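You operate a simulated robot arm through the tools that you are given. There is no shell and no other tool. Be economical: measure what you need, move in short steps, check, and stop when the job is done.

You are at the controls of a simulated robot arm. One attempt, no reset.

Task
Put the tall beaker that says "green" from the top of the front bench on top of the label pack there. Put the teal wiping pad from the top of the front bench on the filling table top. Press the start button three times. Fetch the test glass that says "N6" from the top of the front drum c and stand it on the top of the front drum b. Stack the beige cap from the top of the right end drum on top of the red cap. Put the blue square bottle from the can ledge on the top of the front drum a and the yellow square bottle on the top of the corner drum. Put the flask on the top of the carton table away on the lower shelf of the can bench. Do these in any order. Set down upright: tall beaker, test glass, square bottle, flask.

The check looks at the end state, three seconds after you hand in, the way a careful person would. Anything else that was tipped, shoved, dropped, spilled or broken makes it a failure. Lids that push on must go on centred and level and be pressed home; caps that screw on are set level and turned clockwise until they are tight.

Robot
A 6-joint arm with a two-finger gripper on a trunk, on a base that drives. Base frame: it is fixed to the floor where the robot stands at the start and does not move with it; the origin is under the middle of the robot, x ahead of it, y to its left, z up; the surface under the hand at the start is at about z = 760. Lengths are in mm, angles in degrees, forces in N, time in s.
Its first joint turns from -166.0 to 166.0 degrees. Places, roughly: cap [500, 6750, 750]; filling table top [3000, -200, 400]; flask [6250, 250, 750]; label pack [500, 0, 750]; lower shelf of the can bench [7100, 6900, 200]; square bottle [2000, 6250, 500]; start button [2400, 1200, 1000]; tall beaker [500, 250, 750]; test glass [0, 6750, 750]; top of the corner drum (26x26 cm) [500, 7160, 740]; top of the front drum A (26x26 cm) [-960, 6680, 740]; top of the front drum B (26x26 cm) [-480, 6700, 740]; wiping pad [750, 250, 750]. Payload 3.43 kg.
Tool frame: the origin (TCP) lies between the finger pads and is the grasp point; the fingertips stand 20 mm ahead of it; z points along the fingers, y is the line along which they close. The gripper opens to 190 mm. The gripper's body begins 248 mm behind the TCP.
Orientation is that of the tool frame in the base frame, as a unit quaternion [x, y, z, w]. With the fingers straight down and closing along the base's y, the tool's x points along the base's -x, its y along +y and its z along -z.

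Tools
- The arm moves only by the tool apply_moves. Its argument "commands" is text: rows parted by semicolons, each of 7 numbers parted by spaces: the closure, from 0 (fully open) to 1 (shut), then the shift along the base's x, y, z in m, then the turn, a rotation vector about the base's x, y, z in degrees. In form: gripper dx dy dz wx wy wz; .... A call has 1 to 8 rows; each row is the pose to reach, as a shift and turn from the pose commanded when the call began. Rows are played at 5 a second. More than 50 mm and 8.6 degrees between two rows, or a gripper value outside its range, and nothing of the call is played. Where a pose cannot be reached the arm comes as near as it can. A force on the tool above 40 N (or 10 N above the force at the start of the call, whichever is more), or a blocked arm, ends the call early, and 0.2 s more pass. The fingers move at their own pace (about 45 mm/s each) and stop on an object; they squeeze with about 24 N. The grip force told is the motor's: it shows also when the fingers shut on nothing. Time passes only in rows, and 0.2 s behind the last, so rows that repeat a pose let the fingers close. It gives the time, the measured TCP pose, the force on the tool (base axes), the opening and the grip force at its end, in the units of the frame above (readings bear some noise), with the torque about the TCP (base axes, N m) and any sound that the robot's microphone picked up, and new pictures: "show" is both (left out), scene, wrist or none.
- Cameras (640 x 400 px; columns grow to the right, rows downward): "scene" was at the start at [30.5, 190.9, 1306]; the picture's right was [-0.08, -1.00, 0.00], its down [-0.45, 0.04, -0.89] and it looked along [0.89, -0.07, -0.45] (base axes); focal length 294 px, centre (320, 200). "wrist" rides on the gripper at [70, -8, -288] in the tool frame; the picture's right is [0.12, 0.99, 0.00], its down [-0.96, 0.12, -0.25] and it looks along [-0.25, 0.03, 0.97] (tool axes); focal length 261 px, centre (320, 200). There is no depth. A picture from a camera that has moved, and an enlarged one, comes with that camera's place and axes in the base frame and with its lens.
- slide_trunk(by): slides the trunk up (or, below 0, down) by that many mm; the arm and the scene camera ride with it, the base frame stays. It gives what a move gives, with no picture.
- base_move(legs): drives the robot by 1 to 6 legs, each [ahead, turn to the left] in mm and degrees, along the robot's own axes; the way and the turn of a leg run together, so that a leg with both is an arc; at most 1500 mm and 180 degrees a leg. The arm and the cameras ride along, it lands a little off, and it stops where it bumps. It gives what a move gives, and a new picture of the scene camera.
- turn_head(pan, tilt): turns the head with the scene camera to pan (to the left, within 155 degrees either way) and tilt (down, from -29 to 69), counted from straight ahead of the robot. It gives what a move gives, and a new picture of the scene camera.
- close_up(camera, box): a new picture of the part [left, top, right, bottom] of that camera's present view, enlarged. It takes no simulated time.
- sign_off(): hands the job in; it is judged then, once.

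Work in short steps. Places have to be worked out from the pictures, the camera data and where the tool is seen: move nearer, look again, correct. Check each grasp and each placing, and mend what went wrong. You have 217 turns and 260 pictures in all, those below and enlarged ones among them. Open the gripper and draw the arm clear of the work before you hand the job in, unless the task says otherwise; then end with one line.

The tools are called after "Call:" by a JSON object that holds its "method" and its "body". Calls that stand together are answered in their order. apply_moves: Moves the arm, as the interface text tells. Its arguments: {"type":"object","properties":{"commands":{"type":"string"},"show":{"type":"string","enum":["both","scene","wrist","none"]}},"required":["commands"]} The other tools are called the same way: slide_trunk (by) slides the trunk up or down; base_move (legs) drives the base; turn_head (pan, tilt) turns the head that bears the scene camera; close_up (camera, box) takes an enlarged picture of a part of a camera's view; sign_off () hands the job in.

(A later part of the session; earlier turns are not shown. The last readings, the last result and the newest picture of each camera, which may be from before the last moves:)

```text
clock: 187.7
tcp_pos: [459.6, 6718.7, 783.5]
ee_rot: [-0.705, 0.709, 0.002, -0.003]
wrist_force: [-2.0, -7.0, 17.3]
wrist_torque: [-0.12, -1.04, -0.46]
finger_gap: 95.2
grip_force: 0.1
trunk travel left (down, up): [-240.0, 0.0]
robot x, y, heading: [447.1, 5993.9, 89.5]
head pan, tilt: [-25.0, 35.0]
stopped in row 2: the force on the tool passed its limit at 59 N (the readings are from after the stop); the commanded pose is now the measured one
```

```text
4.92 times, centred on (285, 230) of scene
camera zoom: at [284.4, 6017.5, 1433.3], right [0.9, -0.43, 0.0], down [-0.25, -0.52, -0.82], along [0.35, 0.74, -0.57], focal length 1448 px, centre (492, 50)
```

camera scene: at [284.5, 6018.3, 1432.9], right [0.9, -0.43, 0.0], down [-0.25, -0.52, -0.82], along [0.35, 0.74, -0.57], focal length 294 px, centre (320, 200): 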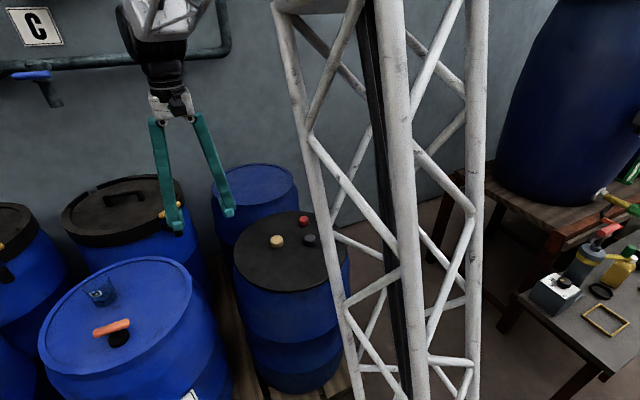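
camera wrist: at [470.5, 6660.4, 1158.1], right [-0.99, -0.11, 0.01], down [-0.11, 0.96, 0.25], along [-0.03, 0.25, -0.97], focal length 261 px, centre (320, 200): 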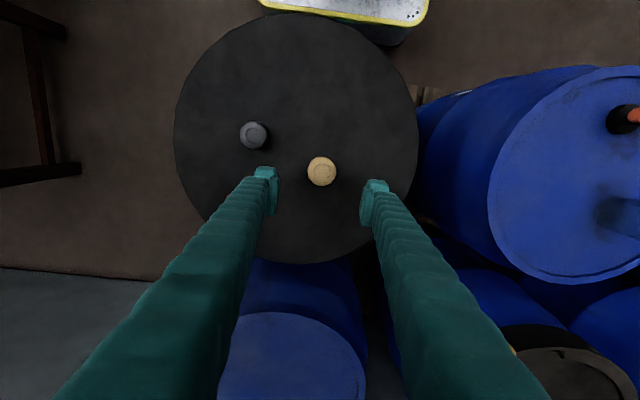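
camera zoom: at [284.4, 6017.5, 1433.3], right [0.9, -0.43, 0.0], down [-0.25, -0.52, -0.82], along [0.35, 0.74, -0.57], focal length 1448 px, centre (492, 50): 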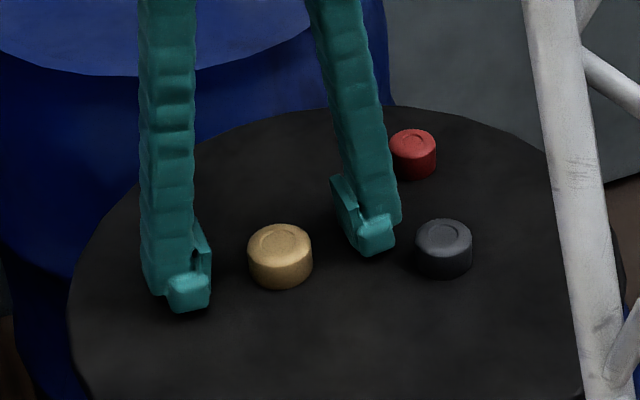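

The fingertips touched the lid, so its surface is at z≈763 and the cap is at about (461,6711). I'll lift 8 mm, shift -7 mm in y, and close.

Call:
{"method": "apply_moves", "body": {"commands": "0.5 0 0 0.009 0 0 0; 0.5 0.001 -0.007 0.009 0 0 0; 1 0.001 -0.007 0.009 0 0 0; 1 0.001 -0.007 0.009 0 0 0; 1 0.001 -0.007 0.009 0 0 0; 1 0.001 -0.007 0.009 0 0 0; 1 0.001 -0.007 0.009 0 0 0; 1 0.001 -0.007 0.009 0 0 0", "show": "none"}}

Call:
{"method": "close_up", "body": {"camera": "wrist", "box": [240, 130, 400, 230]}}

Call:
{"method": "close_up", "body": {"camera": "scene", "box": [220, 190, 350, 271]}}

```text
clock: 189.5
tcp_pos: [462.0, 6713.1, 791.9]
ee_rot: [-0.705, 0.709, 0.002, -0.002]
wrist_force: [0.9, -0.3, -0.1]
wrist_torque: [-0.02, 0.0, 0.0]
finger_gap: 38.0
grip_force: 23.8
trunk travel left (down, up): [-240.0, 0.0]
robot x, y, heading: [446.4, 6000.0, 89.6]
head pan, tilt: [-25.0, 35.0]
```

```text
4.00 times, centred on (320, 180) of wrist
camera zoom: at [469.8, 6642.0, 1079.0], right [-0.99, -0.11, 0.01], down [-0.11, 0.96, 0.25], along [-0.03, 0.25, -0.97], focal length 1043 px, centre (320, 280)
```

zoom: 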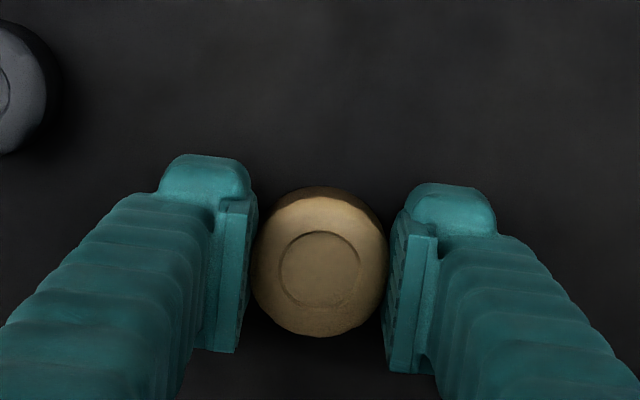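

```text
4.92 times, centred on (285, 230) of scene
camera zoom: at [284.5, 6018.4, 1432.9], right [0.9, -0.43, 0.0], down [-0.25, -0.52, -0.82], along [0.35, 0.74, -0.57], focal length 1448 px, centre (492, 50)
```

zoom: 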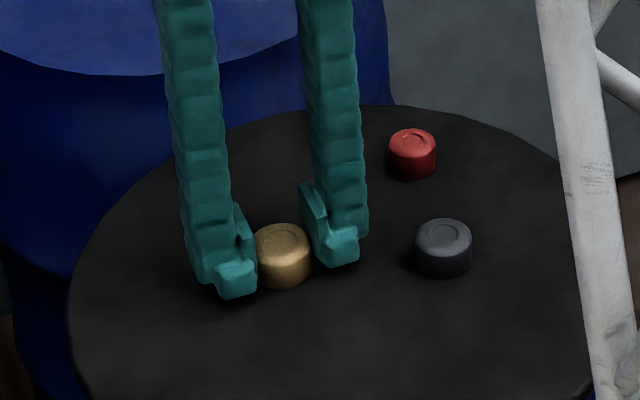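

The cap is gripped (38 mm) and centred. I'll lift and go to (520,6838,880) to see the red cap unobstructed from the wrist camera.

Call:
{"method": "apply_moves", "body": {"commands": "1 0 0 0.04 0 0 0; 1 0 0 0.08 0 0 0; 1 0.015 0.035 0.088 0 0 0; 1 0.03 0.07 0.088 0 0 0; 1 0.045 0.1 0.088 0 0 0; 1 0.058 0.125 0.088 0 0 0; 1 0.058 0.125 0.088 0 0 0", "show": "wrist"}}

Call:
{"method": "close_up", "body": {"camera": "wrist", "box": [210, 90, 370, 190]}}

```text
clock: 191.1
tcp_pos: [520.6, 6836.4, 880.2]
ee_rot: [-0.705, 0.709, 0.002, -0.003]
wrist_force: [0.4, -0.3, -0.7]
wrist_torque: [0.0, -0.02, 0.02]
finger_gap: 38.1
grip_force: 23.9
trunk travel left (down, up): [-240.0, 0.0]
robot x, y, heading: [444.7, 5997.0, 89.5]
head pan, tilt: [-25.0, 35.0]
camera wrist: at [528.0, 6767.0, 1167.8], right [-0.99, -0.11, 0.01], down [-0.11, 0.96, 0.25], along [-0.03, 0.25, -0.97], focal length 261 px, centre (320, 200)
```

wrist: 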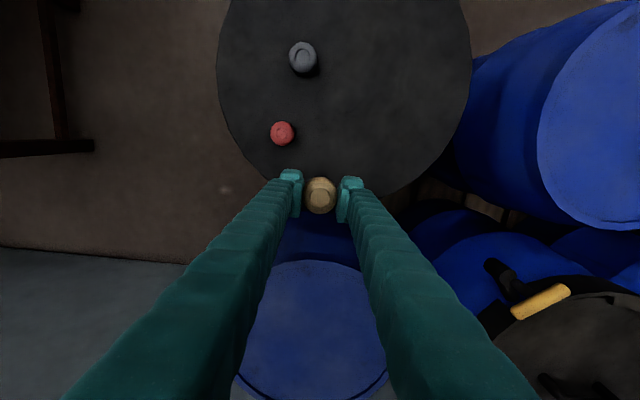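

```text
4.00 times, centred on (290, 140) of wrist
camera zoom: at [528.0, 6767.0, 1167.8], right [-0.99, -0.11, 0.01], down [-0.11, 0.96, 0.25], along [-0.03, 0.25, -0.97], focal length 1043 px, centre (440, 440)
```

zoom: 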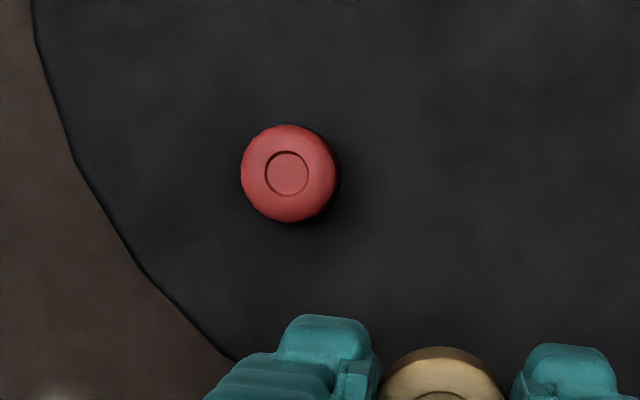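

The red cap is at about (581,6773), 34 mm across. I'll move over it and lower to just above, then check from the side.

Call:
{"method": "apply_moves", "body": {"commands": "1 0.03 -0.032 0 0 0 0; 1 0.06 -0.063 0 0 0 0; 1 0.06 -0.063 -0.03 0 0 0; 1 0.06 -0.063 -0.048 0 0 0; 1 0.06 -0.063 -0.048 0 0 0", "show": "wrist"}}

Call:
{"method": "close_up", "body": {"camera": "scene", "box": [250, 185, 350, 248]}}

Call:
{"method": "close_up", "body": {"camera": "wrist", "box": [270, 150, 370, 213]}}

```text
clock: 192.3
tcp_pos: [579.3, 6773.7, 832.6]
ee_rot: [-0.705, 0.709, 0.003, -0.002]
wrist_force: [0.2, 0.1, -0.6]
wrist_torque: [0.02, -0.01, -0.01]
finger_gap: 38.3
grip_force: 23.5
trunk travel left (down, up): [-240.0, 0.0]
robot x, y, heading: [446.1, 5998.9, 89.8]
head pan, tilt: [-25.0, 35.0]
camera wrist: at [587.4, 6703.4, 1119.7], right [-0.99, -0.11, 0.01], down [-0.11, 0.96, 0.25], along [-0.03, 0.25, -0.97], focal length 261 px, centre (320, 200)
```

wrist: 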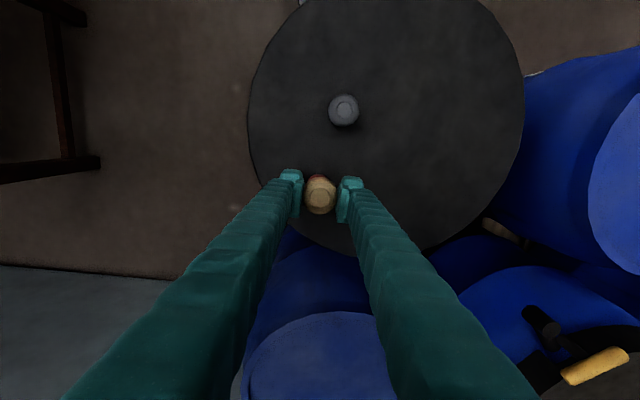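

```text
6.35 times, centred on (300, 216) of scene
camera zoom: at [284.6, 6018.4, 1432.9], right [0.9, -0.43, 0.0], down [-0.25, -0.52, -0.82], along [0.35, 0.74, -0.57], focal length 1867 px, centre (447, 95)
```

zoom: 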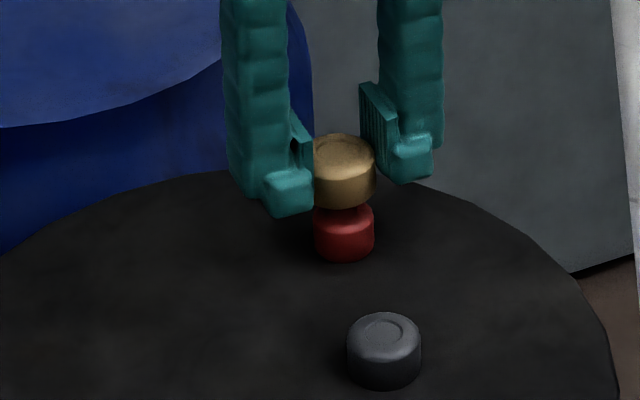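

```text
6.35 times, centred on (320, 182) of wrist
camera zoom: at [587.4, 6703.4, 1119.7], right [-0.99, -0.11, 0.01], down [-0.11, 0.96, 0.25], along [-0.03, 0.25, -0.97], focal length 1655 px, centre (320, 318)
```

zoom: 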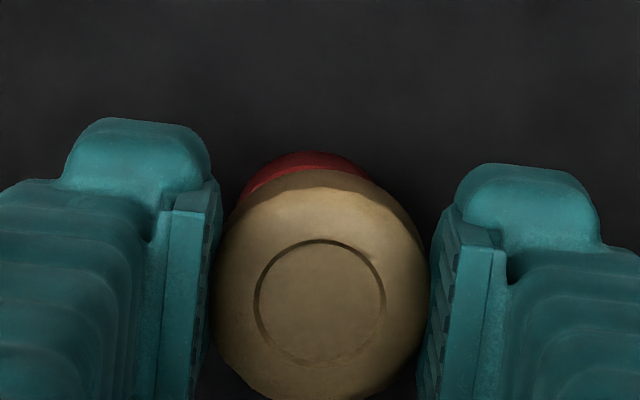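

Alignment is within about 2 mm. I'll correct slightly (+1.5, -1 mm) and lower until contact.

Call:
{"method": "apply_moves", "body": {"commands": "1 0.0015 -0.001 -0.004 0 0 0; 1 0.0015 -0.001 -0.008 0 0 0; 1 0.0015 -0.001 -0.011 0 0 0; 1 0.0015 -0.001 -0.013 0 0 0; 1 0.0015 -0.001 -0.015 0 0 0; 1 0.0015 -0.001 -0.017 0 0 0", "show": "none"}}

Call:
{"method": "close_up", "body": {"camera": "scene", "box": [250, 185, 350, 248]}}

```text
clock: 193.7
tcp_pos: [580.2, 6774.3, 815.0]
ee_rot: [-0.705, 0.709, 0.003, -0.002]
wrist_force: [0.1, -0.4, 4.2]
wrist_torque: [-0.04, -0.01, 0.0]
finger_gap: 38.2
grip_force: 24.0
trunk travel left (down, up): [-240.0, 0.0]
robot x, y, heading: [443.4, 5995.0, 89.6]
head pan, tilt: [-25.0, 35.0]
```

```text
6.35 times, centred on (300, 216) of scene
camera zoom: at [284.6, 6018.3, 1433.0], right [0.9, -0.43, 0.0], down [-0.25, -0.52, -0.82], along [0.35, 0.74, -0.57], focal length 1867 px, centre (447, 95)
```

zoom: 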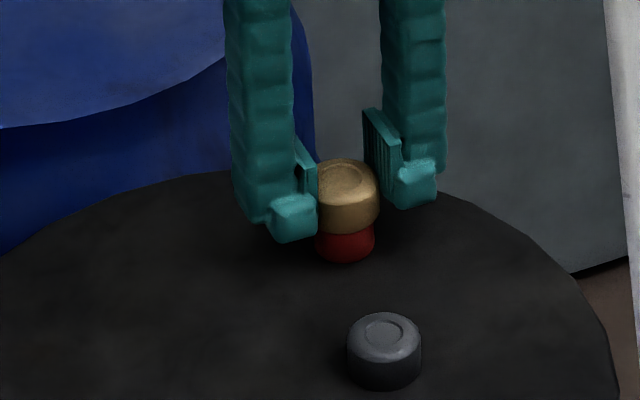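

Light contact and well centred. I'll release, rise and check.

Call:
{"method": "apply_moves", "body": {"commands": "1 0 0 -0.001 0 0 0; 0.6 0 0 -0.001 0 0 0; 0.6 0 0 -0.001 0 0 0; 0.6 0 0 -0.001 0 0 0; 0.6 0 0 0.03 0 0 0; 0.6 0 0 0.07 0 0 0; 0.6 0 0 0.12 0 0 0; 0.6 0 -0.02 0.16 0 0 0", "show": "none"}}

Call:
{"method": "close_up", "body": {"camera": "scene", "box": [250, 185, 350, 248]}}

```text
clock: 195.5
tcp_pos: [581.2, 6755.9, 974.3]
ee_rot: [-0.705, 0.709, 0.002, -0.003]
wrist_force: [0.2, 0.3, -1.2]
wrist_torque: [-0.18, -0.01, 0.0]
finger_gap: 76.1
grip_force: 0.1
trunk travel left (down, up): [-240.0, 0.0]
robot x, y, heading: [445.0, 6000.9, 89.8]
head pan, tilt: [-25.0, 35.0]
```

```text
6.35 times, centred on (300, 216) of scene
camera zoom: at [284.7, 6019.1, 1432.8], right [0.9, -0.43, 0.0], down [-0.25, -0.52, -0.82], along [0.35, 0.74, -0.57], focal length 1867 px, centre (447, 95)
```

zoom: 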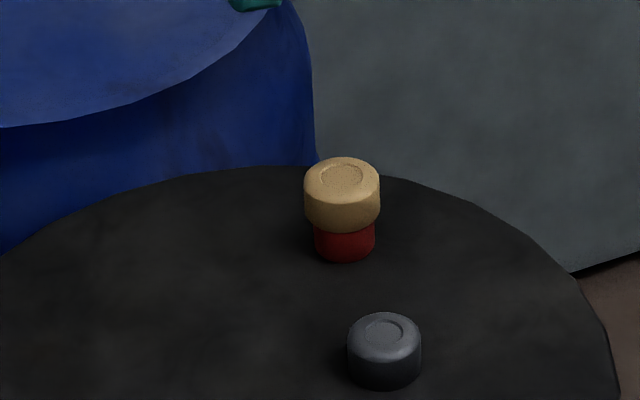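

Stacked neatly. I'll tuck the arm and look right toward the can ledge.

Call:
{"method": "apply_moves", "body": {"commands": "0.6 0 -0.02 0.04 0 0 0; 0.6 -0.01 -0.05 0.07 0 0 0; 0.6 -0.03 -0.09 0.07 0 0 0; 0.6 -0.05 -0.13 0.07 0 0 0; 0.6 -0.07 -0.17 0.07 0 0 0; 0.6 -0.09 -0.21 0.07 0 0 0; 0.6 -0.11 -0.25 0.07 0 0 0; 0.6 -0.13 -0.29 0.07 0 0 0", "show": "none"}}

Call:
{"method": "turn_head", "body": {"pan": -75, "tilt": 30}}

```text
clock: 197.3
tcp_pos: [449.9, 6464.3, 1043.2]
ee_rot: [-0.705, 0.709, 0.002, -0.002]
wrist_force: [-0.2, 0.6, -0.8]
wrist_torque: [-0.24, 0.05, -0.03]
finger_gap: 75.9
grip_force: 0.1
trunk travel left (down, up): [-240.0, 0.0]
robot x, y, heading: [446.7, 5996.9, 89.3]
head pan, tilt: [-25.0, 35.0]
```

```text
clock: 198.4
tcp_pos: [449.7, 6462.0, 1044.2]
ee_rot: [-0.705, 0.709, 0.003, -0.002]
wrist_force: [0.6, 0.2, -0.2]
wrist_torque: [-0.04, 0.02, 0.0]
finger_gap: 76.0
grip_force: 0.1
trunk travel left (down, up): [-240.0, 0.0]
robot x, y, heading: [445.4, 5996.2, 89.8]
head pan, tilt: [-75.0, 30.0]
camera scene: at [305.0, 6007.4, 1439.2], right [0.76, -0.65, 0.0], down [-0.33, -0.39, -0.86], along [0.55, 0.65, -0.51], focal length 294 px, centre (320, 200)
```

scene: 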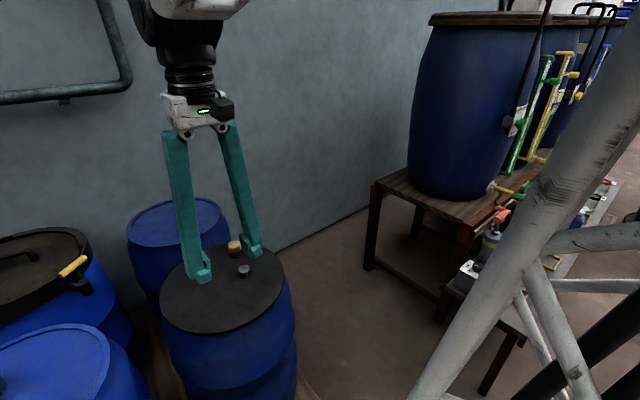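

I'll turn the robot right by 90° to face the can ledge. The tucked arm has room.

Call:
{"method": "turn_head", "body": {"pan": 0, "tilt": 25}}

Call:
{"method": "base_move", "body": {"legs": [[-400, 0], [0, -90]]}}

```text
clock: 199.9
tcp_pos: [451.4, 6463.5, 1043.6]
ee_rot: [-0.705, 0.709, 0.002, -0.002]
wrist_force: [0.3, -0.9, -0.9]
wrist_torque: [-0.06, 0.0, 0.01]
finger_gap: 76.2
grip_force: 0.0
trunk travel left (down, up): [-240.0, 0.0]
robot x, y, heading: [444.8, 5997.0, 89.5]
head pan, tilt: [0.0, 25.0]
camera scene: at [247.5, 6030.9, 1448.6], right [1.0, -0.01, 0.0], down [0.0, -0.42, -0.91], along [0.01, 0.91, -0.42], focal length 294 px, centre (320, 200)
```

scene: 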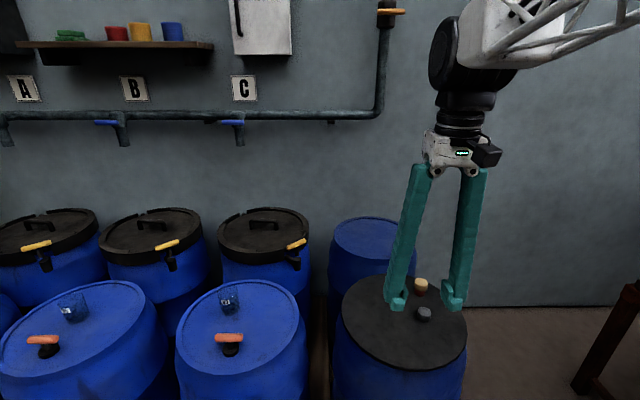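

```text
clock: 206.4
tcp_pos: [908.6, 5590.8, 1044.7]
ee_rot: [0.007, 1.0, 0.003, 0.0]
wrist_force: [0.2, -0.8, 0.0]
wrist_torque: [-0.02, 0.03, -0.04]
finger_gap: 76.0
grip_force: 0.0
trunk travel left (down, up): [-240.0, 0.0]
robot x, y, heading: [448.3, 5600.1, -1.1]
head pan, tilt: [0.0, 25.0]
camera scene: at [477.7, 5796.3, 1448.6], right [-0.02, -1.0, 0.0], down [-0.42, 0.01, -0.91], along [0.91, -0.01, -0.42], focal length 294 px, centre (320, 200)
```

scene: 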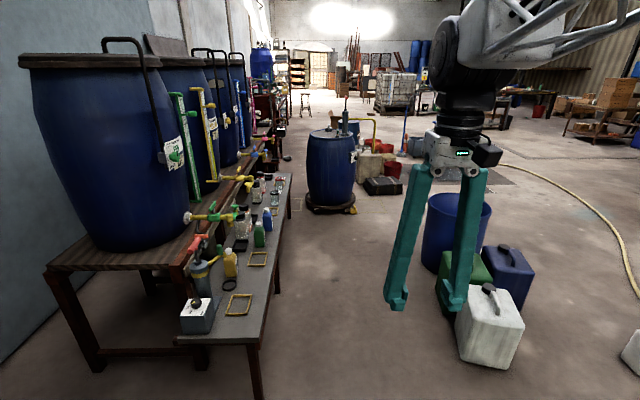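

The can ledge is the low grey bench to the left. I'll zoom to identify the square bottles.

Call:
{"method": "close_up", "body": {"camera": "scene", "box": [170, 150, 330, 250]}}

Call:
{"method": "close_up", "body": {"camera": "scene", "box": [170, 230, 330, 330]}}

```text
4.00 times, centred on (250, 200) of scene
camera zoom: at [477.7, 5796.3, 1448.6], right [-0.02, -1.0, 0.0], down [-0.42, 0.01, -0.91], along [0.91, -0.01, -0.42], focal length 1176 px, centre (600, 200)
```

zoom: 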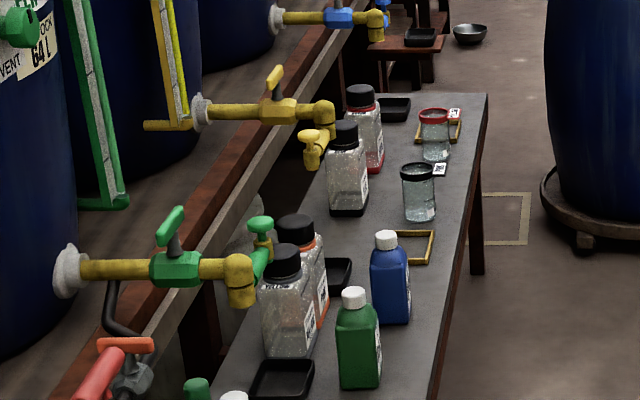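

```text
4.00 times, centred on (250, 280) of scene
camera zoom: at [477.7, 5796.3, 1448.6], right [-0.02, -1.0, 0.0], down [-0.42, 0.01, -0.91], along [0.91, -0.01, -0.42], focal length 1176 px, centre (600, -120)
```

zoom: 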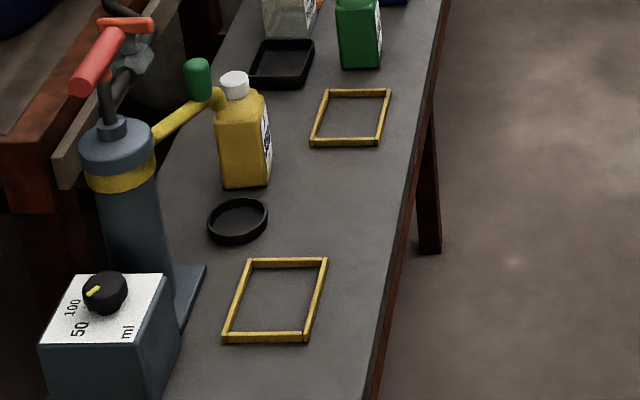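

The yellow bottle is at roughly (1654,6215) and the blue one at roughly (2104,6093), on the ledge at z≈500. I'll drive alongside and face the ledge.

Call:
{"method": "base_move", "body": {"legs": [[1430, 1], [0, 90]]}}

Call:
{"method": "turn_head", "body": {"pan": 10, "tilt": 40}}

```text
clock: 217.6
tcp_pos: [1873.2, 6055.2, 1044.9]
ee_rot: [0.708, -0.706, -0.002, 0.003]
wrist_force: [0.5, -0.5, -0.4]
wrist_torque: [-0.01, 0.02, 0.03]
finger_gap: 75.9
grip_force: 0.1
trunk travel left (down, up): [-240.0, 0.0]
robot x, y, heading: [1871.6, 5592.2, 90.0]
head pan, tilt: [0.0, 25.0]
camera scene: at [1672.7, 5621.2, 1448.6], right [1.0, 0.0, 0.0], down [0.0, -0.42, -0.91], along [0.0, 0.91, -0.42], focal length 294 px, centre (320, 200)
```

scene: 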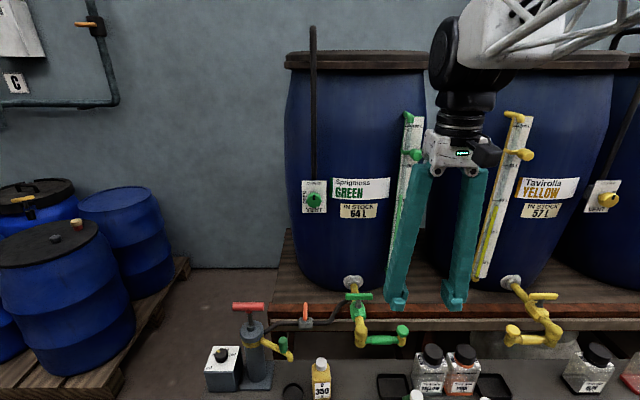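

```text
clock: 218.3
tcp_pos: [1872.5, 6054.9, 1043.1]
ee_rot: [0.709, -0.706, -0.003, 0.003]
wrist_force: [0.2, -0.9, -0.3]
wrist_torque: [0.01, -0.02, 0.03]
finger_gap: 76.0
grip_force: 0.1
trunk travel left (down, up): [-240.0, 0.0]
robot x, y, heading: [1870.9, 5592.2, 89.9]
head pan, tilt: [10.0, 40.0]
camera scene: at [1658.0, 5612.8, 1425.4], right [0.98, 0.17, 0.0], down [0.11, -0.63, -0.77], along [-0.13, 0.75, -0.64], focal length 294 px, centre (320, 200)
```

scene: 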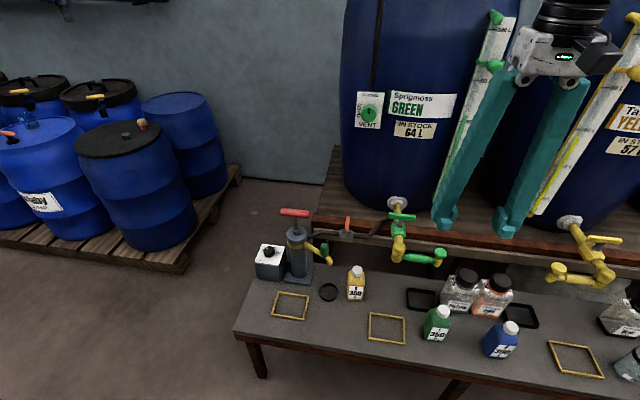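

The yellow bottle is at about (1681,6194) and the blue one at about (2126,6087). I'll lower the trunk 140 mm and bring the hand over the yellow bottle.

Call:
{"method": "slide_trunk", "body": {"by": -140}}

Call:
{"method": "apply_moves", "body": {"commands": "0.5 -0.035 0.015 0 0 0 0; 0.5 -0.07 0.03 0 0 0 0; 0.5 -0.105 0.05 0 0 0 0; 0.5 -0.14 0.07 0 0 0 0; 0.5 -0.175 0.09 0 0 0 0; 0.5 -0.191 0.11 0 0 0 0; 0.5 -0.191 0.13 0 0 0 0; 0.5 -0.191 0.13 0 0 0 0"}}

```text
clock: 220.0
tcp_pos: [1872.3, 6055.2, 903.8]
ee_rot: [0.709, -0.706, -0.002, 0.002]
wrist_force: [0.8, 0.1, 0.4]
wrist_torque: [-0.02, -0.02, -0.01]
finger_gap: 75.8
grip_force: 0.0
trunk travel left (down, up): [-100.0, 140.0]
robot x, y, heading: [1872.2, 5591.0, 90.0]
head pan, tilt: [10.0, 40.0]
```

```text
clock: 221.8
tcp_pos: [1681.2, 6185.9, 903.8]
ee_rot: [0.709, -0.706, -0.002, 0.003]
wrist_force: [0.9, 0.1, -0.4]
wrist_torque: [0.07, 0.04, -0.01]
finger_gap: 95.2
grip_force: 0.0
trunk travel left (down, up): [-100.0, 140.0]
robot x, y, heading: [1873.9, 5588.4, 90.0]
head pan, tilt: [10.0, 40.0]
camera scene: at [1657.9, 5612.8, 1285.3], right [0.98, 0.17, 0.0], down [0.11, -0.63, -0.77], along [-0.13, 0.75, -0.64], focal length 294 px, centre (320, 200)
camera wrist: at [1690.0, 6115.6, 1191.4], right [-0.99, -0.12, 0.01], down [-0.12, 0.96, 0.25], along [-0.04, 0.25, -0.97], focal length 261 px, centre (320, 200)
```

scene: 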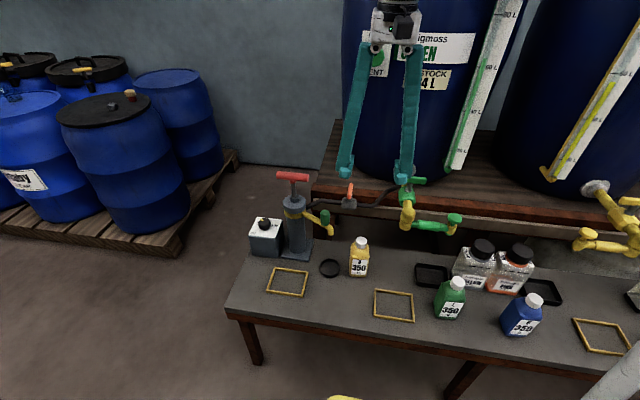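
wrist: 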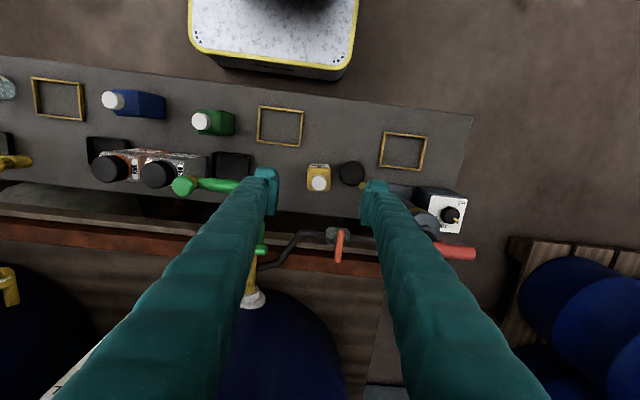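

The bottle top is near (1681,6220), and there's clearance to the pump nozzle and the green tap. I'll shift +30 mm in y, lower 180 mm, and look again.

Call:
{"method": "apply_moves", "body": {"commands": "0.5 0 0.03 -0.02 0 0 0; 0.5 0 0.03 -0.06 0 0 0; 0.5 0 0.03 -0.1 0 0 0; 0.5 0 0.03 -0.14 0 0 0; 0.5 0 0.03 -0.18 0 0 0; 0.5 0 0.03 -0.18 0 0 0"}}

```text
clock: 223.2
tcp_pos: [1680.5, 6216.0, 723.3]
ee_rot: [0.708, -0.706, -0.003, 0.002]
wrist_force: [0.7, -0.3, 0.4]
wrist_torque: [0.02, 0.0, -0.01]
finger_gap: 95.1
grip_force: 0.0
trunk travel left (down, up): [-100.0, 140.0]
robot x, y, heading: [1868.1, 5589.9, 89.9]
head pan, tilt: [10.0, 40.0]
camera scene: at [1657.9, 5612.8, 1285.3], right [0.98, 0.17, 0.0], down [0.11, -0.63, -0.77], along [-0.13, 0.75, -0.64], focal length 294 px, centre (320, 200)
camera wrist: at [1690.1, 6144.8, 1010.3], right [-0.99, -0.12, 0.01], down [-0.12, 0.96, 0.25], along [-0.04, 0.25, -0.97], focal length 261 px, centre (320, 200)
```

scene: 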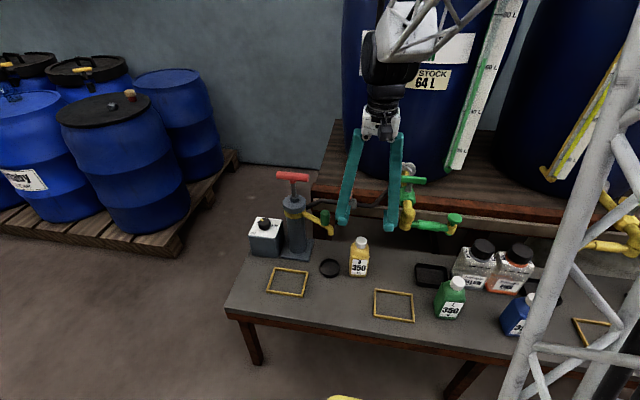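
wrist: 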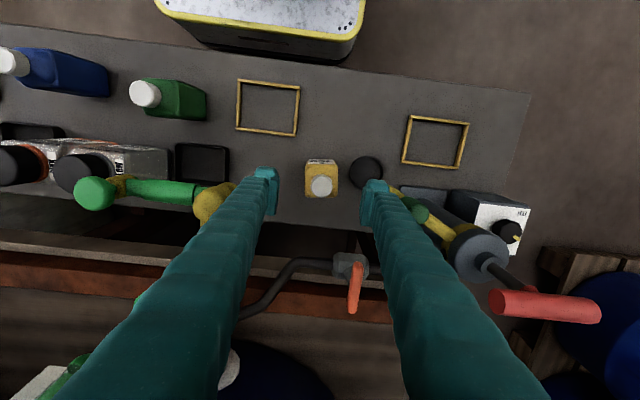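

I'll enlarge the wrist view to check the nozzle clearance by the right finger.

Call:
{"method": "close_up", "body": {"camera": "wrist", "box": [250, 130, 450, 255]}}

Call:
{"method": "close_up", "body": {"camera": "scene", "box": [270, 170, 430, 270]}}

```text
3.20 times, centred on (350, 192) of wrist
camera zoom: at [1690.1, 6144.8, 1010.3], right [-0.99, -0.12, 0.01], down [-0.12, 0.96, 0.25], along [-0.04, 0.25, -0.97], focal length 834 px, centre (224, 224)
```

zoom: 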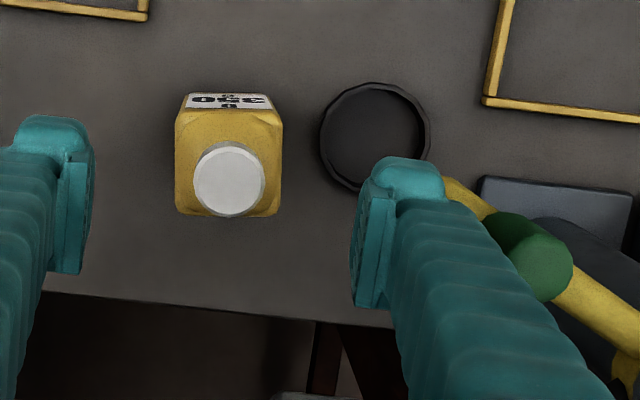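

```text
4.00 times, centred on (350, 220) of scene
camera zoom: at [1657.9, 5612.8, 1285.3], right [0.98, 0.17, 0.0], down [0.11, -0.63, -0.77], along [-0.13, 0.75, -0.64], focal length 1176 px, centre (200, 120)
```

zoom: 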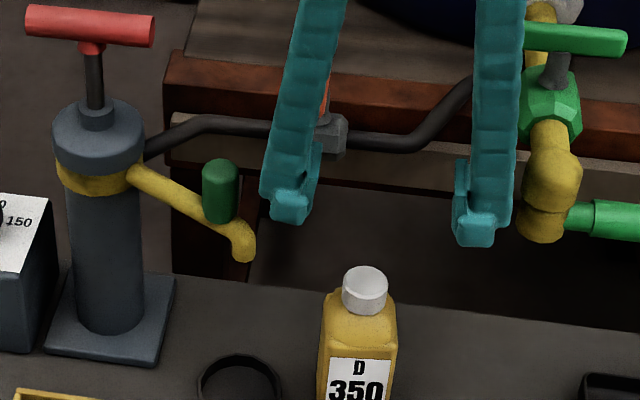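

The nozzle tip is at about (1588,6208,653), about 20 mm clear of the finger. The bottle is at (1676,6222) with its cap top at z≈631. I'll go down to z≈555 and grip.

Call:
{"method": "apply_moves", "body": {"commands": "0.55 -0.004 0.006 -0.01 0 0 0; 0.55 -0.004 0.006 -0.05 0 0 0; 0.55 -0.004 0.006 -0.09 0 0 0; 0.55 -0.004 0.006 -0.13 0 0 0; 0.55 -0.004 0.006 -0.165 0 0 0; 0.55 -0.004 0.006 -0.165 0 0 0", "show": "both"}}

```text
clock: 224.6
tcp_pos: [1677.7, 6222.2, 559.7]
ee_rot: [0.708, -0.706, -0.002, 0.002]
wrist_force: [0.4, 0.7, 0.9]
wrist_torque: [0.02, 0.0, 0.0]
finger_gap: 85.4
grip_force: 0.0
trunk travel left (down, up): [-100.0, 140.0]
robot x, y, heading: [1873.2, 5590.2, 89.9]
head pan, tilt: [10.0, 40.0]
camera scene: at [1657.9, 5612.8, 1285.3], right [0.98, 0.17, 0.0], down [0.11, -0.63, -0.77], along [-0.13, 0.75, -0.64], focal length 294 px, centre (320, 200)
camera wrist: at [1686.9, 6151.4, 846.8], right [-0.99, -0.12, 0.01], down [-0.12, 0.96, 0.25], along [-0.04, 0.25, -0.97], focal length 261 px, centre (320, 200)
```

scene: 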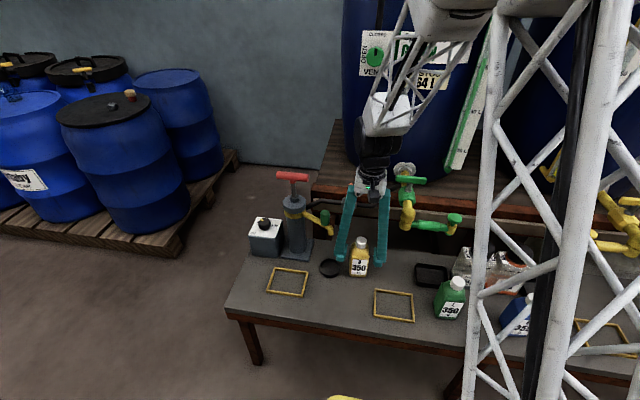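
wrist: 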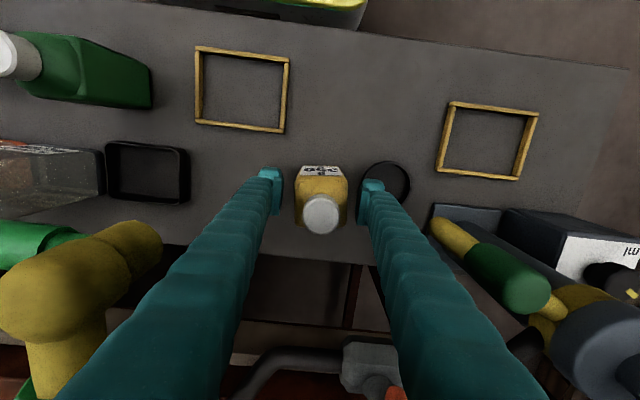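

The fingers straddle the bottle. I'll close.

Call:
{"method": "apply_moves", "body": {"commands": "1 0 0 0 0 0 0; 1 0 0 0 0 0 0; 1 0 0 0 0 0 0; 1 0 0 0 0 0 0; 1 0 0 0.02 0 0 0; 1 0 0 0.06 0 0 0; 1 0 0 0.06 0 0 0"}}

```text
clock: 226.2
tcp_pos: [1678.7, 6222.4, 618.4]
ee_rot: [0.708, -0.706, -0.003, 0.002]
wrist_force: [0.8, 1.0, -3.7]
wrist_torque: [0.04, 0.0, -0.03]
finger_gap: 55.6
grip_force: 23.7
trunk travel left (down, up): [-100.0, 140.0]
robot x, y, heading: [1871.2, 5589.9, 89.8]
head pan, tilt: [10.0, 40.0]
camera scene: at [1657.8, 5613.0, 1285.3], right [0.98, 0.17, 0.0], down [0.11, -0.63, -0.77], along [-0.13, 0.75, -0.64], focal length 294 px, centre (320, 200)
camera wrist: at [1687.3, 6151.4, 906.0], right [-0.99, -0.12, 0.01], down [-0.12, 0.96, 0.25], along [-0.04, 0.25, -0.97], focal length 261 px, centre (320, 200)
```

scene: 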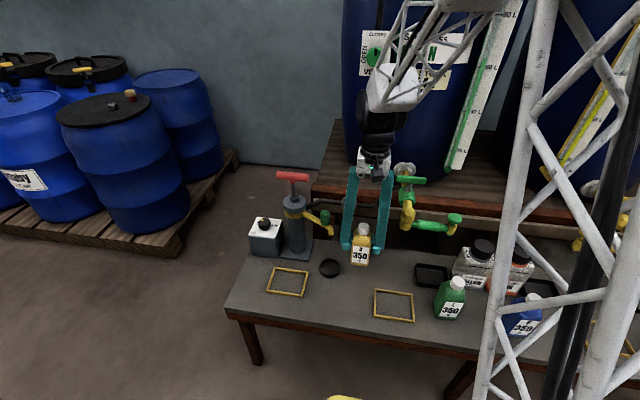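
wrist: 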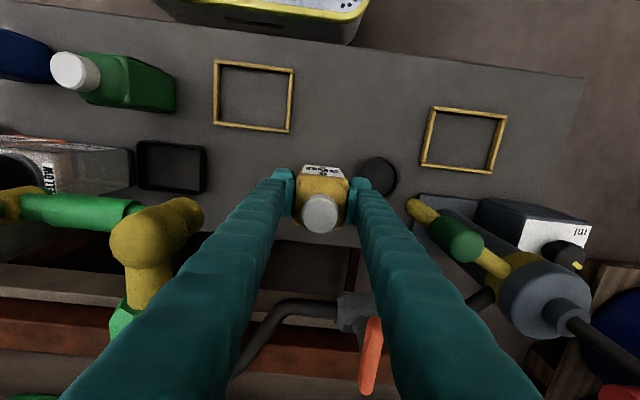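

Lifted cleanly. I'll raise it straight up, then pull back.

Call:
{"method": "apply_moves", "body": {"commands": "1 0 0 0.045 0 0 0; 1 0 0 0.09 0 0 0; 1 0 0 0.135 0 0 0; 1 0 0 0.18 0 0 0; 1 0 -0.01 0.225 0 0 0; 1 0.01 -0.02 0.27 0 0 0; 1 0.02 -0.03 0.315 0 0 0; 1 0.03 -0.04 0.36 0 0 0", "show": "none"}}

Call:
{"method": "apply_moves", "body": {"commands": "1 0.03 -0.03 0.01 0 0 0; 1 0.06 -0.06 0.02 0 0 0; 1 0.09 -0.09 0.03 0 0 0; 1 0.12 -0.11 0.04 0 0 0; 1 0.15 -0.13 0.05 0 0 0; 1 0.16 -0.14 0.06 0 0 0", "show": "none"}}

Call:
{"method": "slide_trunk", "body": {"by": 80}}

```text
clock: 228.0
tcp_pos: [1708.0, 6180.3, 979.7]
ee_rot: [0.709, -0.706, -0.002, 0.001]
wrist_force: [0.0, -0.2, -3.2]
wrist_torque: [-0.1, -0.02, -0.01]
finger_gap: 55.5
grip_force: 23.3
trunk travel left (down, up): [-100.0, 140.0]
robot x, y, heading: [1875.1, 5587.7, 90.1]
head pan, tilt: [10.0, 40.0]
```

```text
clock: 229.4
tcp_pos: [1867.9, 6041.1, 1038.9]
ee_rot: [0.708, -0.706, -0.003, 0.002]
wrist_force: [0.0, 0.3, -3.8]
wrist_torque: [-0.09, 0.0, 0.0]
finger_gap: 55.9
grip_force: 23.8
trunk travel left (down, up): [-100.0, 140.0]
robot x, y, heading: [1870.3, 5592.2, 90.0]
head pan, tilt: [10.0, 40.0]
```

```text
clock: 230.6
tcp_pos: [1867.3, 6039.7, 1118.1]
ee_rot: [0.709, -0.705, -0.003, 0.002]
wrist_force: [0.0, -0.7, -3.5]
wrist_torque: [0.01, 0.01, -0.01]
finger_gap: 55.6
grip_force: 23.8
trunk travel left (down, up): [-180.0, 60.0]
robot x, y, heading: [1870.6, 5591.1, 90.0]
head pan, tilt: [10.0, 40.0]
```

I'll carry the yellow bottle to the front of the corner drum.

Call:
{"method": "turn_head", "body": {"pan": 0, "tilt": 35}}

Call:
{"method": "base_move", "body": {"legs": [[0, 90], [1330, 0], [0, -90], [400, 0]]}}

```text
clock: 231.3
tcp_pos: [1867.9, 6040.5, 1119.4]
ee_rot: [0.708, -0.706, -0.002, 0.002]
wrist_force: [0.1, -0.2, -3.3]
wrist_torque: [-0.03, -0.02, -0.02]
finger_gap: 55.7
grip_force: 24.3
trunk travel left (down, up): [-180.0, 60.0]
robot x, y, heading: [1873.1, 5590.7, 90.0]
head pan, tilt: [0.0, 35.0]
camera scene: at [1672.7, 5617.2, 1372.8], right [1.0, 0.0, 0.0], down [0.0, -0.57, -0.82], along [0.0, 0.82, -0.57], focal length 294 px, centre (320, 200)
```

scene: 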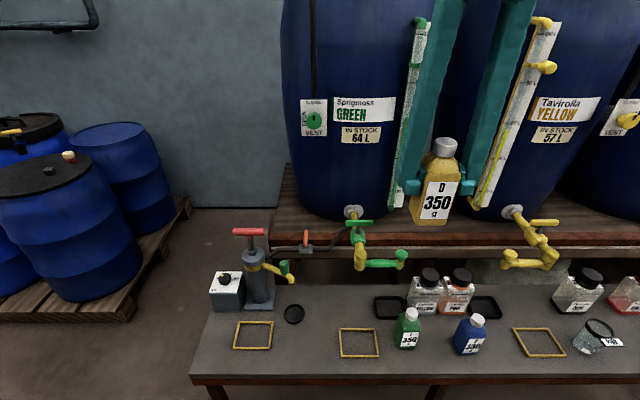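

```text
clock: 248.1
tcp_pos: [519.5, 6434.6, 1119.4]
ee_rot: [0.713, -0.702, -0.003, 0.003]
wrist_force: [0.2, -0.2, -4.4]
wrist_torque: [-0.01, 0.03, 0.01]
finger_gap: 55.3
grip_force: 24.1
trunk travel left (down, up): [-180.0, 60.0]
robot x, y, heading: [532.3, 5982.7, 90.8]
head pan, tilt: [0.0, 35.0]
camera scene: at [331.1, 6008.1, 1372.9], right [1.0, 0.01, 0.0], down [0.01, -0.57, -0.82], along [-0.01, 0.82, -0.57], focal length 294 px, centre (320, 200)
```

scene: 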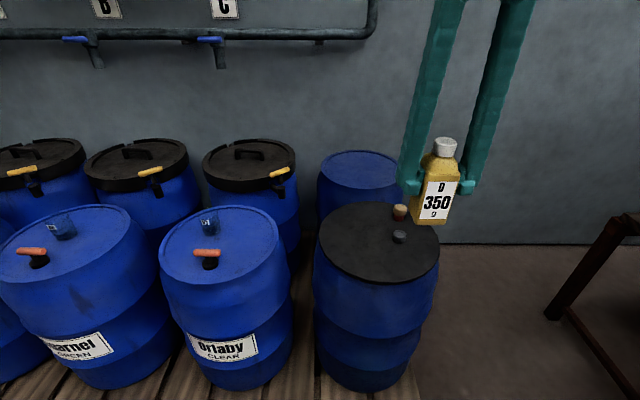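

The corner drum's centre is at about (500,7144). The pallet front is at y≈6475, so I'll go ahead 115 mm and then reach over.

Call:
{"method": "base_move", "body": {"legs": [[115, -0.8]]}}

Call:
{"method": "apply_moves", "body": {"commands": "1 0 0.045 0 0 0 0; 1 0 0.09 0 0 0 0; 1 0 0.135 0 0 0 0; 1 0 0.18 0 0 0 0; 1 0 0.225 0 0 0 0; 1 0 0.27 0 0 0 0; 1 0 0.315 0 0 0 0; 1 0 0.36 0 0 0 0"}}

```text
clock: 249.3
tcp_pos: [524.7, 6549.5, 1119.2]
ee_rot: [0.708, -0.706, -0.003, 0.002]
wrist_force: [-0.2, 0.7, -2.3]
wrist_torque: [0.04, -0.01, -0.02]
finger_gap: 55.5
grip_force: 23.8
trunk travel left (down, up): [-180.0, 60.0]
robot x, y, heading: [531.0, 6097.7, 89.9]
head pan, tilt: [0.0, 35.0]
camera scene: at [330.5, 6125.7, 1372.9], right [1.0, 0.0, 0.0], down [0.0, -0.57, -0.82], along [0.0, 0.82, -0.57], focal length 294 px, centre (320, 200)
```

scene: 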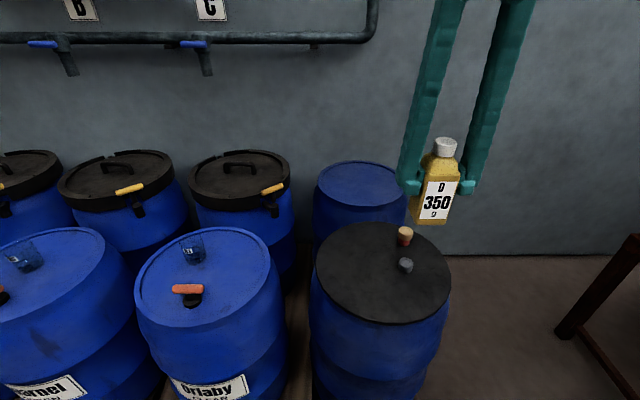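

```text
clock: 251.1
tcp_pos: [524.0, 6908.7, 1120.3]
ee_rot: [0.709, -0.706, -0.003, 0.002]
wrist_force: [0.3, -1.5, -2.2]
wrist_torque: [0.21, -0.01, 0.01]
finger_gap: 55.8
grip_force: 24.3
trunk travel left (down, up): [-180.0, 60.0]
robot x, y, heading: [532.4, 6097.7, 90.2]
head pan, tilt: [0.0, 35.0]
camera scene: at [330.5, 6125.4, 1372.8], right [1.0, 0.0, 0.0], down [0.0, -0.57, -0.82], along [0.0, 0.82, -0.57], focal length 294 px, centre (320, 200)
camera wrist: at [534.3, 6839.1, 1406.2], right [-0.99, -0.12, 0.01], down [-0.12, 0.96, 0.25], along [-0.04, 0.25, -0.97], focal length 261 px, centre (320, 200)
```

scene: 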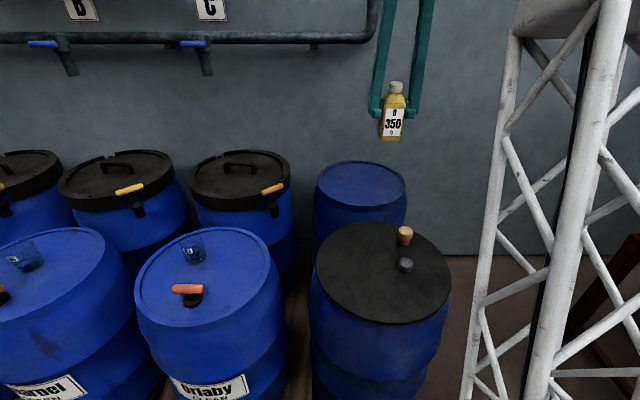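
wrist: 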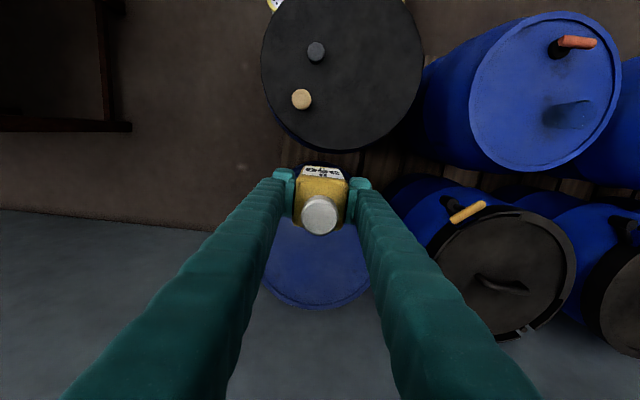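

The corner drum's centre is confirmed at (504,7143). I'll go to (505,7062) and start lowering.

Call:
{"method": "apply_moves", "body": {"commands": "1 -0.005 0.04 0 0 0 0; 1 -0.01 0.08 0 0 0 0; 1 -0.015 0.12 0 0 0 0; 1 -0.019 0.153 0 0 0 0; 1 -0.019 0.153 -0.045 0 0 0; 1 -0.019 0.153 -0.09 0 0 0; 1 -0.019 0.153 -0.135 0 0 0; 1 -0.019 0.153 -0.18 0 0 0"}}

```text
clock: 252.9
tcp_pos: [506.5, 7062.5, 939.5]
ee_rot: [0.709, -0.706, -0.002, 0.002]
wrist_force: [-0.5, -0.5, -2.8]
wrist_torque: [0.06, -0.01, -0.02]
finger_gap: 55.5
grip_force: 24.2
trunk travel left (down, up): [-180.0, 60.0]
robot x, y, heading: [530.5, 6101.9, 90.1]
head pan, tilt: [0.0, 35.0]
camera scene: at [330.5, 6125.9, 1372.9], right [1.0, 0.0, 0.0], down [0.0, -0.57, -0.82], along [0.0, 0.82, -0.57], focal length 294 px, centre (320, 200)
camera wrist: at [515.0, 6991.8, 1226.3], right [-0.99, -0.12, 0.01], down [-0.12, 0.96, 0.25], along [-0.04, 0.25, -0.97], focal length 261 px, centre (320, 200)
```

scene: 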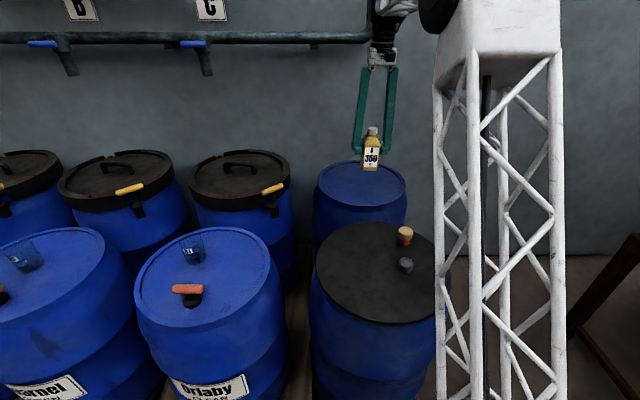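
wrist: 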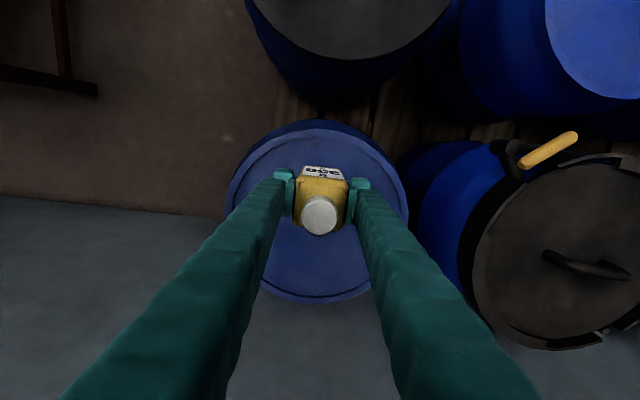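

It's over the drum. I'll nudge 15 mm farther in and lower to contact.

Call:
{"method": "apply_moves", "body": {"commands": "1 0 0.015 -0.03 0 0 0; 1 0 0.015 -0.07 0 0 0; 1 0 0.015 -0.095 0 0 0; 1 0 0.015 -0.105 0 0 0; 1 0 0.015 -0.11 0 0 0; 1 0 0.015 -0.115 0 0 0; 1 0 0.015 -0.12 0 0 0; 1 0 0.015 -0.124 0 0 0", "show": "wrist"}}

```text
clock: 254.7
tcp_pos: [505.8, 7076.6, 818.4]
ee_rot: [0.709, -0.705, -0.004, 0.001]
wrist_force: [-2.6, -1.2, 24.9]
wrist_torque: [0.06, -0.3, -0.11]
finger_gap: 56.4
grip_force: 24.1
trunk travel left (down, up): [-180.0, 60.0]
robot x, y, heading: [529.2, 6101.4, 89.8]
head pan, tilt: [0.0, 35.0]
camera wrist: at [514.4, 7005.7, 1104.9], right [-0.99, -0.12, 0.01], down [-0.12, 0.96, 0.25], along [-0.04, 0.25, -0.97], focal length 261 px, centre (320, 200)
```

wrist: 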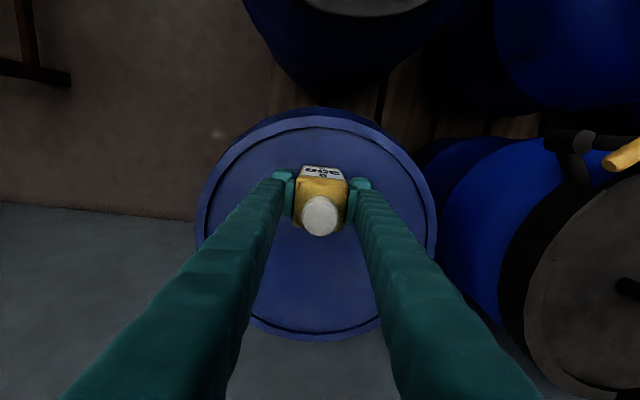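

Contact at 25 N and well inside the rim. I'll release and rise.

Call:
{"method": "apply_moves", "body": {"commands": "1 0 0 0.003 0 0 0; 0.5 0 0 0.003 0 0 0; 0.5 0 0 0.003 0 0 0; 0.5 0 0 0.003 0 0 0; 0.5 0 0 0.04 0 0 0; 0.5 0 0 0.085 0 0 0; 0.5 0 0 0.13 0 0 0; 0.5 0 0 0.175 0 0 0", "show": "wrist"}}

Call:
{"method": "apply_moves", "body": {"commands": "0.5 0 -0.03 0.03 0 0 0; 0.5 0 -0.07 0.05 0 0 0; 0.5 0 -0.115 0.06 0 0 0; 0.5 0 -0.16 0.06 0 0 0; 0.5 0 -0.205 0.06 0 0 0; 0.5 0 -0.25 0.06 0 0 0; 0.5 0 -0.295 0.06 0 0 0; 0.5 0 -0.34 0.06 0 0 0", "show": "scene"}}

```text
clock: 256.5
tcp_pos: [506.9, 7076.3, 990.8]
ee_rot: [0.709, -0.706, -0.002, 0.002]
wrist_force: [0.0, -0.1, -1.0]
wrist_torque: [-0.06, -0.01, -0.01]
finger_gap: 94.9
grip_force: 0.2
trunk travel left (down, up): [-180.0, 60.0]
robot x, y, heading: [529.1, 6098.0, 90.2]
head pan, tilt: [0.0, 35.0]
camera wrist: at [514.5, 7007.3, 1278.1], right [-0.99, -0.12, 0.01], down [-0.12, 0.96, 0.25], along [-0.04, 0.25, -0.97], focal length 261 px, centre (320, 200)
```

wrist: 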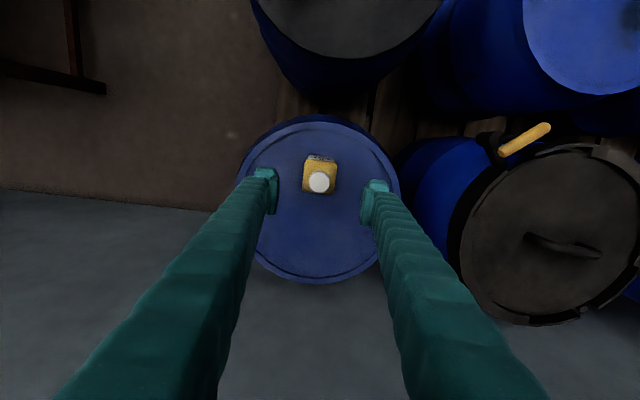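

```text
clock: 258.3
tcp_pos: [506.5, 6737.8, 1048.3]
ee_rot: [0.709, -0.706, -0.002, 0.002]
wrist_force: [-0.4, 1.2, -1.4]
wrist_torque: [-0.21, 0.01, 0.0]
finger_gap: 94.9
grip_force: 0.2
trunk travel left (down, up): [-180.0, 60.0]
robot x, y, heading: [531.7, 6097.9, 89.9]
head pan, tilt: [0.0, 35.0]
camera scene: at [330.5, 6126.7, 1372.9], right [1.0, 0.0, 0.0], down [0.0, -0.57, -0.82], along [0.0, 0.82, -0.57], focal length 294 px, centre (320, 200)
```

scene: 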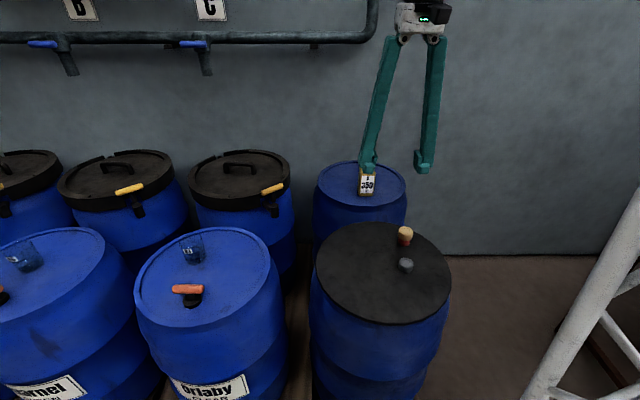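

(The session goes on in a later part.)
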